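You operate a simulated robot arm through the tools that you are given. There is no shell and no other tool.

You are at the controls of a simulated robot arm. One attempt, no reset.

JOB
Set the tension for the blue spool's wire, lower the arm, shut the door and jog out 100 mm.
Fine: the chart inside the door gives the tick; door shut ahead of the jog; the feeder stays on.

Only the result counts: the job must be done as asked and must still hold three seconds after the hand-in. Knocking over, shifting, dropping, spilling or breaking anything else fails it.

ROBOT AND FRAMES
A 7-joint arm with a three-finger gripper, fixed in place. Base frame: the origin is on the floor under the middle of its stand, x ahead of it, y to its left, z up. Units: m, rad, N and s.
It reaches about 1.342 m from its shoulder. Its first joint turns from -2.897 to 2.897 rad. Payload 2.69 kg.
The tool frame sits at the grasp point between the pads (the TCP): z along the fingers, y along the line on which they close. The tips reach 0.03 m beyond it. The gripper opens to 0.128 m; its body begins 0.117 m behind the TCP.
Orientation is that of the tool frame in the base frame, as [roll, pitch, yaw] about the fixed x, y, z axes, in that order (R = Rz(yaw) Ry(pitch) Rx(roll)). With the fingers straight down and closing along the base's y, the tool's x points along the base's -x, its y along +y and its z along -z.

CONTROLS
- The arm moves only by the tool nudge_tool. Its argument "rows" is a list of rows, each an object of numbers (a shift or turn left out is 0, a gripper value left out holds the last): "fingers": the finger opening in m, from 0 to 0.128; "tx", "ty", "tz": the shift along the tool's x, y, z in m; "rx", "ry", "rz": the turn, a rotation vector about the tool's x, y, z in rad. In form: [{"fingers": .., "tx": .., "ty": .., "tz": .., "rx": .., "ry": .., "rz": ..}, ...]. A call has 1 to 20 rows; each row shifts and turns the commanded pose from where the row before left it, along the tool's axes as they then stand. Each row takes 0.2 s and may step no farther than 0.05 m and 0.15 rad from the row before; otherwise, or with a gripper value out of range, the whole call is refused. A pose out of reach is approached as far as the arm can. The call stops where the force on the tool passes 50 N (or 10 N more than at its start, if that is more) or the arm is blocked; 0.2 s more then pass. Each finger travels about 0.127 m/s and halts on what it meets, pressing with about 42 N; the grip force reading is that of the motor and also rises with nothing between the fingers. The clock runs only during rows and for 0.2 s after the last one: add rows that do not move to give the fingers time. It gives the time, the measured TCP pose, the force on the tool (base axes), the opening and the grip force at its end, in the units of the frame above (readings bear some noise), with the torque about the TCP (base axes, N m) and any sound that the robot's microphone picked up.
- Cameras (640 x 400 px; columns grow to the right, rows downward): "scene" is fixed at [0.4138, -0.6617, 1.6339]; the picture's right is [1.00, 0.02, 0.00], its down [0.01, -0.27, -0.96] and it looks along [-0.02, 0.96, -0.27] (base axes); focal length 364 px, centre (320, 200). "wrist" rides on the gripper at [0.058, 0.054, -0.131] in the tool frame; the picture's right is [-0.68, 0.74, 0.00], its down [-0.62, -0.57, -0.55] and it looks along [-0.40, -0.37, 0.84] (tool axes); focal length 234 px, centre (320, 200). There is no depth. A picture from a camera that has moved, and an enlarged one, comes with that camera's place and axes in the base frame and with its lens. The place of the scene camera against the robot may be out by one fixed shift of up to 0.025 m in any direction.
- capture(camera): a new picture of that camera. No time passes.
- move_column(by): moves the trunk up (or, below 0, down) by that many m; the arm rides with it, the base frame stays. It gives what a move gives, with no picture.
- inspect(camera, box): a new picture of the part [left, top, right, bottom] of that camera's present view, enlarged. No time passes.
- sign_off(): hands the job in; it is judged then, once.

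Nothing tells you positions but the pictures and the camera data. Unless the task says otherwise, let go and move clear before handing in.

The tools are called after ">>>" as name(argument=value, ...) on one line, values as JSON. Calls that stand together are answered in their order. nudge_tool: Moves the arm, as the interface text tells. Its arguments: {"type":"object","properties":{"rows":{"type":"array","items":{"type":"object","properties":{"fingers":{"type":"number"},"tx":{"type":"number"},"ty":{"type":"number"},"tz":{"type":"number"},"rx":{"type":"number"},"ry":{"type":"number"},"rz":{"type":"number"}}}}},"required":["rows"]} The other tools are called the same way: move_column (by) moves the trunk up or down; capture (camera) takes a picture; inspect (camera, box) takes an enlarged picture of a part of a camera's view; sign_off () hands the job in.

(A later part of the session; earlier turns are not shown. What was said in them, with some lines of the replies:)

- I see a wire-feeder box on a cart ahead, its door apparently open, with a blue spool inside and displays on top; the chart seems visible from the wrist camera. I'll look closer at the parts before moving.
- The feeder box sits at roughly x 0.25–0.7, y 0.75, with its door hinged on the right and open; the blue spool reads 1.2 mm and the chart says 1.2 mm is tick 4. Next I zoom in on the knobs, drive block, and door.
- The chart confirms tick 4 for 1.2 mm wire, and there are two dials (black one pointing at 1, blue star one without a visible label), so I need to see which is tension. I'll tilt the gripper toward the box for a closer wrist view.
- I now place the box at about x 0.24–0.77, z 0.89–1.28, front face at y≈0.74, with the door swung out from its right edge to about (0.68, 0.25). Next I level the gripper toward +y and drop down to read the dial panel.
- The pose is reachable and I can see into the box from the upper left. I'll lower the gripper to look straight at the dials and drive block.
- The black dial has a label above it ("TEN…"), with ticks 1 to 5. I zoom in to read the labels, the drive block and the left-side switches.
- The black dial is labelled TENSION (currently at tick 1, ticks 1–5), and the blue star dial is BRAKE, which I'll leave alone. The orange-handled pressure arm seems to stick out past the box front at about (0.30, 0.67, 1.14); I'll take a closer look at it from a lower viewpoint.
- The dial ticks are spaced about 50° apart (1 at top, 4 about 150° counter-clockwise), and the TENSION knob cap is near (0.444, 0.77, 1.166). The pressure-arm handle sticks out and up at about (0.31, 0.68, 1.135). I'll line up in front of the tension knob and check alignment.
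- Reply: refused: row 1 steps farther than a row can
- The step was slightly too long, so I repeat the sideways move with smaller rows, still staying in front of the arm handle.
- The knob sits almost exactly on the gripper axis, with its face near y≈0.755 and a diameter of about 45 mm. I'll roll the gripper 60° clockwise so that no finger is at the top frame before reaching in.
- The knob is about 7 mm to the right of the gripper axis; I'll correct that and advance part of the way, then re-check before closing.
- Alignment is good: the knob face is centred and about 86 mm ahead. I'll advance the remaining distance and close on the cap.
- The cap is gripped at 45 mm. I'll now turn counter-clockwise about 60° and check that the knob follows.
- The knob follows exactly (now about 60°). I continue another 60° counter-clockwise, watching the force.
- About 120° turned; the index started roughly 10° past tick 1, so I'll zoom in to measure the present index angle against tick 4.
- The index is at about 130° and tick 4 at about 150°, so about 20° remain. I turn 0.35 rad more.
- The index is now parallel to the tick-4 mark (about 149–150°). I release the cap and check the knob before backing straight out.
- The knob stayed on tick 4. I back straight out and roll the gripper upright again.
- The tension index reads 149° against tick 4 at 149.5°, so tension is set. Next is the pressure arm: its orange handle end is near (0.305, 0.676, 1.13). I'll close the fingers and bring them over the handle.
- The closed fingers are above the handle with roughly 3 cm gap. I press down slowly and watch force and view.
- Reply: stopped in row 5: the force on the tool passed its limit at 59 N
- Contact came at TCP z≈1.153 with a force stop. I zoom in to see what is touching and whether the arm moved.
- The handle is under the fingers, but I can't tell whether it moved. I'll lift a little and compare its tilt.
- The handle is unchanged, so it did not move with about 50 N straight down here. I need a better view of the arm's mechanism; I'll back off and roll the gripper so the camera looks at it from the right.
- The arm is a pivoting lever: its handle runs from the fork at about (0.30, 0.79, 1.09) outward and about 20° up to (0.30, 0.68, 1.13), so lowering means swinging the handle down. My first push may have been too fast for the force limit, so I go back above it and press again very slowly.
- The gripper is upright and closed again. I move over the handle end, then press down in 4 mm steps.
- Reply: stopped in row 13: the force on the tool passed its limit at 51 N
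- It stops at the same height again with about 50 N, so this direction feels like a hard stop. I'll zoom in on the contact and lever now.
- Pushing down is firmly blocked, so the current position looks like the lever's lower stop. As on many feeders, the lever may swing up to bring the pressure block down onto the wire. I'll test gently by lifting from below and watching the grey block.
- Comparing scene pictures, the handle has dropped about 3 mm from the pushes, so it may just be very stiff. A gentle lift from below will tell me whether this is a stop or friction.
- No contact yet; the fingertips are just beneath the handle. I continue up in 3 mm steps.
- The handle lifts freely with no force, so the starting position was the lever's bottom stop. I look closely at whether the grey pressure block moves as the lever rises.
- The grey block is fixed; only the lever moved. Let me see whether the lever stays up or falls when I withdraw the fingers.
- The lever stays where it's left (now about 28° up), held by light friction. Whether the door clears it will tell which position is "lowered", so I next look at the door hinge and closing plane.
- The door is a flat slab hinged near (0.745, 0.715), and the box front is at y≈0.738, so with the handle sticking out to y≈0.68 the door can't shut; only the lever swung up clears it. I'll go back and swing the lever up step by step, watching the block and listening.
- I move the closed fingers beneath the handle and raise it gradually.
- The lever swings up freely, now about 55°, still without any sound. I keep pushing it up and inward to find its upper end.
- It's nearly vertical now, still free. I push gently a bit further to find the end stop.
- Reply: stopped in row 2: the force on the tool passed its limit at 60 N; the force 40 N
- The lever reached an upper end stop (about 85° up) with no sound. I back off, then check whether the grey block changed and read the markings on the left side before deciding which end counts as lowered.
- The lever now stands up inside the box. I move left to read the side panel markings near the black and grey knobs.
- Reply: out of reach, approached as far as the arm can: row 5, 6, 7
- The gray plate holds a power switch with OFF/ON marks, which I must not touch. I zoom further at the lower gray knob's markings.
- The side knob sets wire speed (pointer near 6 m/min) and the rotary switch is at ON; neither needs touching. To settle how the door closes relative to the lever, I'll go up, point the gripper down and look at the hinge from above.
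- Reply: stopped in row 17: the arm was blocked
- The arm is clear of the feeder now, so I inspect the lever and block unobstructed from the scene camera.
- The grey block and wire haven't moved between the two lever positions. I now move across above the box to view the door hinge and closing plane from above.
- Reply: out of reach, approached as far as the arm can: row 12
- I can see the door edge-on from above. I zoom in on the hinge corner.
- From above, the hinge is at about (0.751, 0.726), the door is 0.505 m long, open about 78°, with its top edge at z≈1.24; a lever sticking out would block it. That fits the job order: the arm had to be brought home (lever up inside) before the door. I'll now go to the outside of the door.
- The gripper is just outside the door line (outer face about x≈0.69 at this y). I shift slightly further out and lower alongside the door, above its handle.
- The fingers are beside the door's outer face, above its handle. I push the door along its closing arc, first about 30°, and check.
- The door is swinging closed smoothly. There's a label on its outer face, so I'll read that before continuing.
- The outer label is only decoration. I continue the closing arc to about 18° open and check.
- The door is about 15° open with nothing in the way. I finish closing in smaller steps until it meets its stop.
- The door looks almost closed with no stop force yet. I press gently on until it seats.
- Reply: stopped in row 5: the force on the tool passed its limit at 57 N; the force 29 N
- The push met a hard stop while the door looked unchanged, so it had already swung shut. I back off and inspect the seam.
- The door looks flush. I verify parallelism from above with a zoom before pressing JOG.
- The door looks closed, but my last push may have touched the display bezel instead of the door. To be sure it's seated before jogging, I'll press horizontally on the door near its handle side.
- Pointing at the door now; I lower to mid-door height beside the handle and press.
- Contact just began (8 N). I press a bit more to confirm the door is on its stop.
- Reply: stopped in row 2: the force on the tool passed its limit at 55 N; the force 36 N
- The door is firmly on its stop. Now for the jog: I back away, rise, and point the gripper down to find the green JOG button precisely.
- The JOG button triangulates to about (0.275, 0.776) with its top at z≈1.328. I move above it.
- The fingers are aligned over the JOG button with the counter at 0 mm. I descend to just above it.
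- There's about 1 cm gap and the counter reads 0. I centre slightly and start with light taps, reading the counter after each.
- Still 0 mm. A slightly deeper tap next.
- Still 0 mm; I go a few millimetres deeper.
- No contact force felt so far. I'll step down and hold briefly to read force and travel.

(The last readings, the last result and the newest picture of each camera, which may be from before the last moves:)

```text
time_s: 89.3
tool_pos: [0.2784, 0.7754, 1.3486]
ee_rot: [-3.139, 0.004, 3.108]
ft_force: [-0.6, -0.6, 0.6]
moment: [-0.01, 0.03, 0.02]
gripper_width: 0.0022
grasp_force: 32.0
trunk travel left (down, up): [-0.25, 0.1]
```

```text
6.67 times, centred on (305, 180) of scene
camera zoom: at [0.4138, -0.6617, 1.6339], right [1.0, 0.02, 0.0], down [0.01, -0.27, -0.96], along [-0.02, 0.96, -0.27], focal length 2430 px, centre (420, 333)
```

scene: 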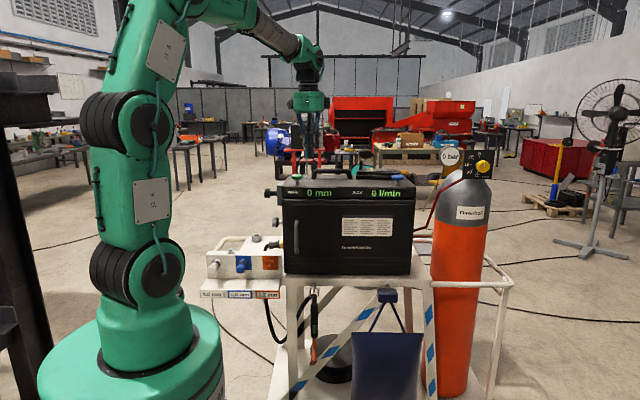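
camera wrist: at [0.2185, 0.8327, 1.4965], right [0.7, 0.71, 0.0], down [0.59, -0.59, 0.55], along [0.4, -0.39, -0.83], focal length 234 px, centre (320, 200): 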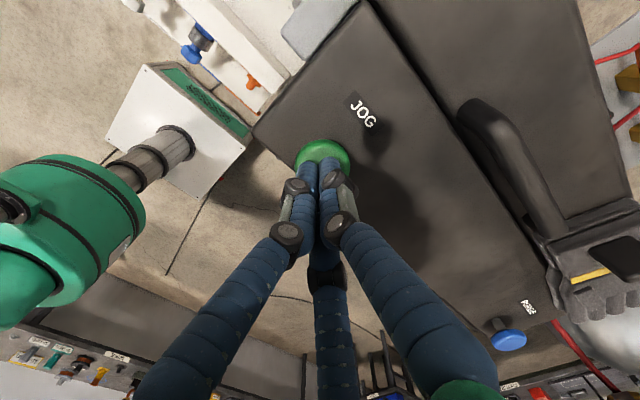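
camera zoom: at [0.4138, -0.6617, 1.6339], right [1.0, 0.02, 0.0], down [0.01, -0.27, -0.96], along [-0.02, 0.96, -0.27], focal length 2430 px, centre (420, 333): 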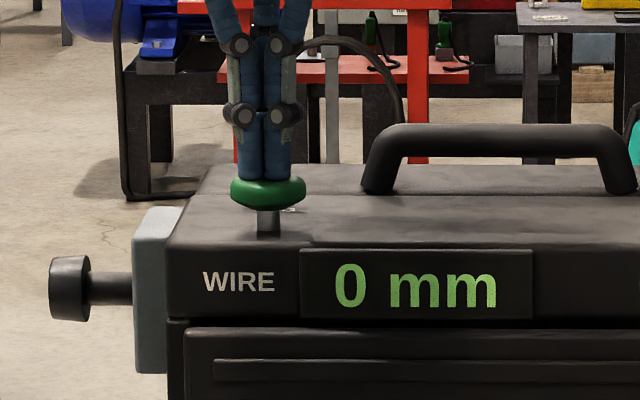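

The button is being depressed (about 6–7 mm) with the counter still at 0. I press a little deeper.

>>> nudge_tool(rows=[{"tz": 0.004}])

>>> inspect(camera="scene", box=[265, 150, 345, 210])

```text
time_s: 89.7
tool_pos: [0.2791, 0.7743, 1.3444]
ee_rot: [-3.141, 0.006, 3.107]
ft_force: [-0.3, 0.4, 0.9]
moment: [-0.02, 0.03, -0.02]
gripper_width: 0.0059
grasp_force: 31.2
trunk travel left (down, up): [-0.25, 0.1]
heard: click
```

```text
6.67 times, centred on (305, 180) of scene
camera zoom: at [0.4138, -0.6617, 1.6339], right [1.0, 0.02, 0.0], down [0.01, -0.27, -0.96], along [-0.02, 0.96, -0.27], focal length 2430 px, centre (420, 333)
```

zoom: 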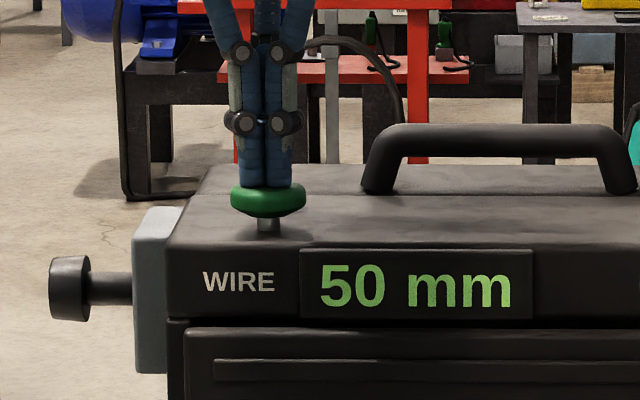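

A click, and the counter jumped to 50 mm. I release right away to see whether each press gives 50 mm.

>>> nudge_tool(rows=[{"tz": -0.02}])

>>> inspect(camera="scene", box=[265, 150, 345, 210])

```text
time_s: 90.1
tool_pos: [0.2781, 0.7757, 1.3639]
ee_rot: [3.141, 0.007, 3.106]
ft_force: [-0.3, 0.0, -0.3]
moment: [0.02, 0.0, -0.02]
gripper_width: 0.002
grasp_force: 31.7
trunk travel left (down, up): [-0.25, 0.1]
```

```text
6.67 times, centred on (305, 180) of scene
camera zoom: at [0.4138, -0.6617, 1.6339], right [1.0, 0.02, 0.0], down [0.01, -0.27, -0.96], along [-0.02, 0.96, -0.27], focal length 2430 px, centre (420, 333)
```

zoom: 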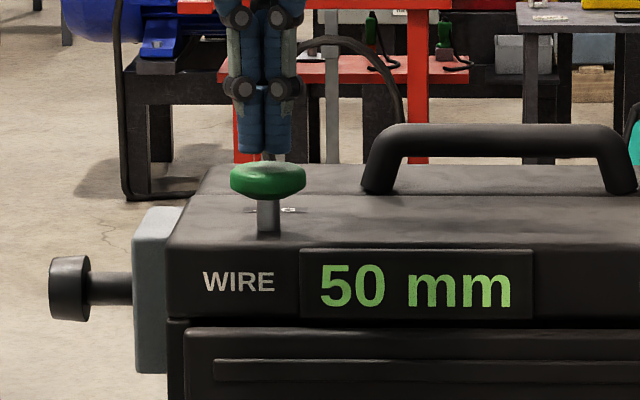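

Each press feeds 50 mm, so one more is needed. First I check the hanging torch to see whether wire actually came out, as evidence that the arm is gripping.

>>> inspect(camera="scene", box=[270, 280, 350, 400])

>>> inspect(camera="scene", box=[200, 220, 340, 400])

```text
3.33 times, centred on (310, 340) of scene
camera zoom: at [0.4138, -0.6617, 1.6339], right [1.0, 0.02, 0.0], down [0.01, -0.27, -0.96], along [-0.02, 0.96, -0.27], focal length 1215 px, centre (353, -267)
```

zoom: 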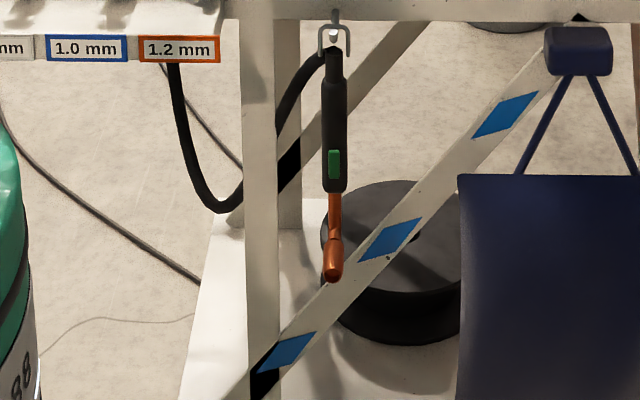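

```text
2.22 times, centred on (270, 310) of scene
camera zoom: at [0.4138, -0.6617, 1.6339], right [1.0, 0.02, 0.0], down [0.01, -0.27, -0.96], along [-0.02, 0.96, -0.27], focal length 810 px, centre (431, -44)
```

zoom: 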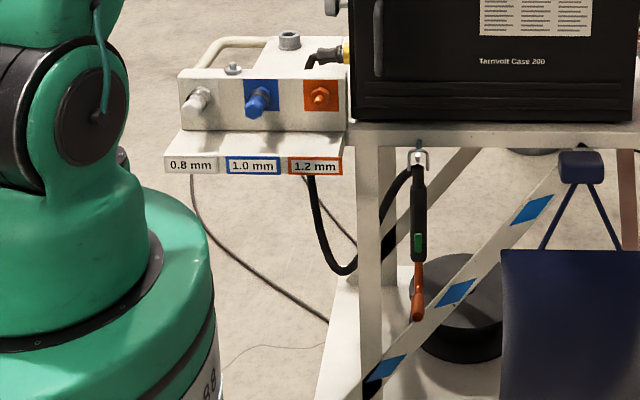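

No wire is obvious at the nozzle at this scale; I zoom in on the torch tip.

>>> inspect(camera="scene", box=[295, 330, 325, 370])

>>> inspect(camera="scene", box=[265, 160, 435, 290])

```text
10.00 times, centred on (310, 350) of scene
camera zoom: at [0.4138, -0.6617, 1.6339], right [1.0, 0.02, 0.0], down [0.01, -0.27, -0.96], along [-0.02, 0.96, -0.27], focal length 3645 px, centre (420, -1300)
```

zoom: 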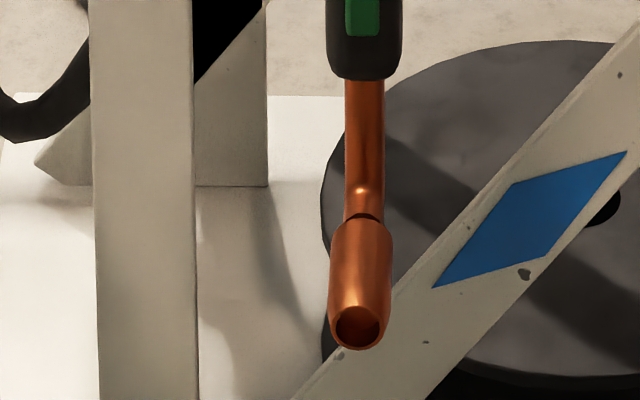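

```text
3.08 times, centred on (350, 225) of scene
camera zoom: at [0.4138, -0.6617, 1.6339], right [1.0, 0.02, 0.0], down [0.01, -0.27, -0.96], along [-0.02, 0.96, -0.27], focal length 1121 px, centre (228, 123)
```

zoom: 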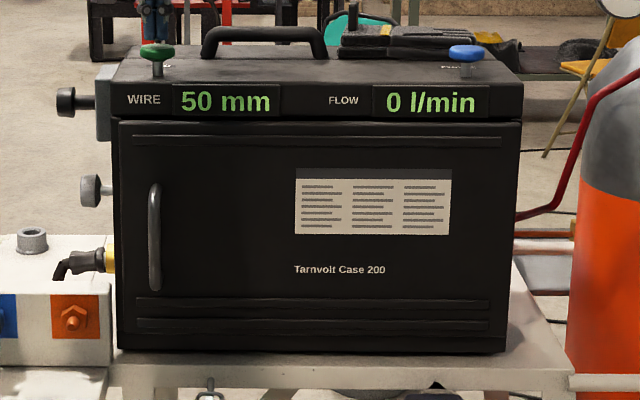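

The torch nozzle doesn't show wire from this viewpoint, but the WIRE counter advanced with the arm in its closed position and the door shut. I make the second press the same way as the first.

>>> nudge_tool(rows=[{"tz": 0.014}, {"tz": 0.006}])

>>> inspect(camera="scene", box=[265, 150, 345, 210])

```text
time_s: 90.7
tool_pos: [0.2788, 0.7738, 1.3438]
ee_rot: [-3.14, 0.008, 3.107]
ft_force: [-0.5, 0.5, 0.9]
moment: [0.0, 0.01, -0.02]
gripper_width: 0.0021
grasp_force: 31.2
trunk travel left (down, up): [-0.25, 0.1]
heard: click
```

```text
6.67 times, centred on (305, 180) of scene
camera zoom: at [0.4138, -0.6617, 1.6339], right [1.0, 0.02, 0.0], down [0.01, -0.27, -0.96], along [-0.02, 0.96, -0.27], focal length 2430 px, centre (420, 333)
```

zoom: 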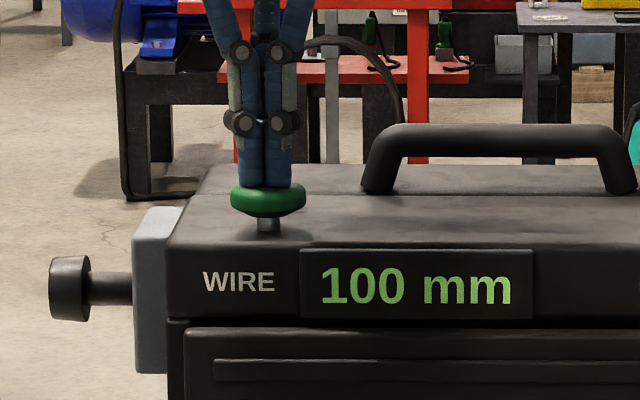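

The counter reads 100 mm. I release the button straight up and move clear, then check everything.

>>> nudge_tool(rows=[{"tz": -0.025}, {"tz": -0.045}, {"tz": -0.045}, {"tz": -0.045}, {"ty": -0.045}, {"ty": -0.045}, {"ty": -0.045}, {"ty": -0.045}])

>>> capture(camera="scene")

>>> inspect(camera="scene", box=[265, 160, 435, 290])

>>> inspect(camera="scene", box=[295, 330, 325, 370])

>>> capture(camera="wrist")

```text
time_s: 92.5
tool_pos: [0.2696, 0.5942, 1.5042]
ee_rot: [3.141, 0.006, 3.107]
ft_force: [0.5, -0.5, 0.7]
moment: [0.07, 0.0, -0.03]
gripper_width: 0.002
grasp_force: 31.5
trunk travel left (down, up): [-0.25, 0.1]
```

```text
taken
```

scene: 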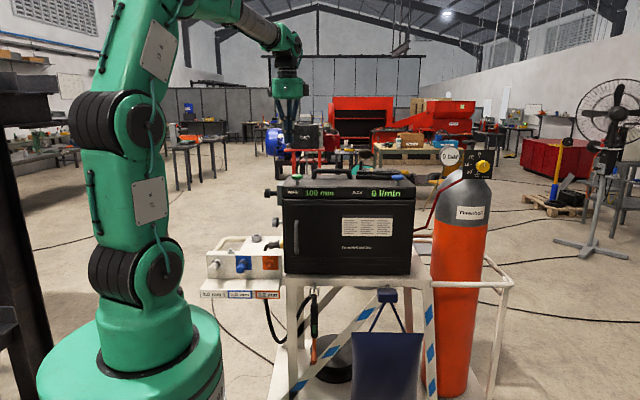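

```text
3.08 times, centred on (350, 225) of scene
camera zoom: at [0.4138, -0.6617, 1.6339], right [1.0, 0.02, 0.0], down [0.01, -0.27, -0.96], along [-0.02, 0.96, -0.27], focal length 1121 px, centre (228, 123)
```

zoom: 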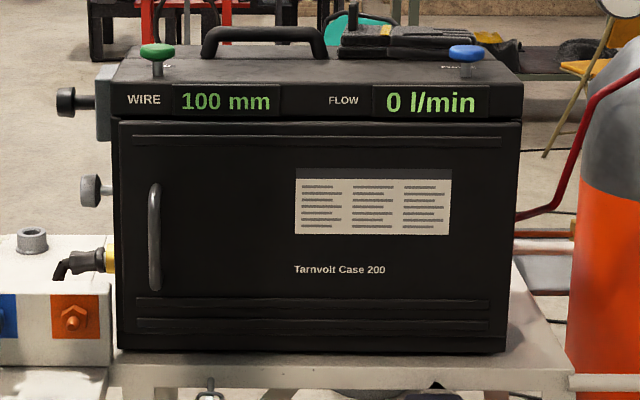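

```text
10.00 times, centred on (310, 350) of scene
camera zoom: at [0.4138, -0.6617, 1.6339], right [1.0, 0.02, 0.0], down [0.01, -0.27, -0.96], along [-0.02, 0.96, -0.27], focal length 3645 px, centre (420, -1300)
```

zoom: 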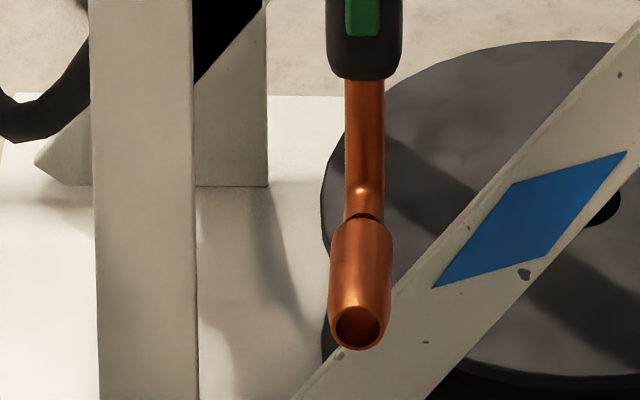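

```text
taken
camera wrist: at [0.2127, 0.6495, 1.6338], right [0.7, 0.71, 0.0], down [0.59, -0.59, 0.55], along [0.4, -0.39, -0.83], focal length 234 px, centre (320, 200)
```

wrist: 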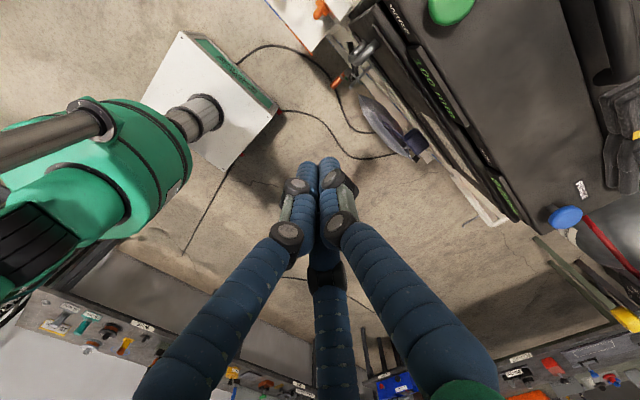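

The display shows WIRE 100 mm, the door is shut on its stop and the feeder is still on. The tension knob is on tick 4, the arm lever was pushed to its inner stop before the door closed, and the gripper is clear. One doubt remains. The lever was already against its lower stop and only moved upward. I took the upright position as "lowered" because with the lever out the door could not shut, and the wire counter advanced with it upright. I'm handing in now.

>>> sign_off()

```text
The job is handed in.
```

I've handed the job in, but I'm not fully certain the pressure arm counts as "lowered".

- **Tension:** the blue spool is labelled 1.2 mm and the chart gives tick 4 for that. The TENSION knob measures on tick 4.
- **Arm:** the lever started almost at its bottom stop. It gave about 4 mm under a hard push, then would only swing up. I moved it to its upright end stop, because left sticking out it would have kept the door from shutting. The WIRE counter did advance with it upright, but no wire was visible at the torch nozzle, so I can't confirm the arm is gripping.
- **Door:** shut before the jog. I pressed it with about 55 N and it did not move further.
- **Jog:** each press feeds 50 mm. After two presses the WIRE display read 100 mm.
- **Feeder:** still on; I did not touch the power switch, wire speed knob or brake.

While trying to push the arm and the door, the force limit stopped me several times, at 51 to 60 N. One of those pushes may have landed on the display bezel instead of the door. I saw no damage afterwards, and the gripper was clear of the feeder at hand-in.
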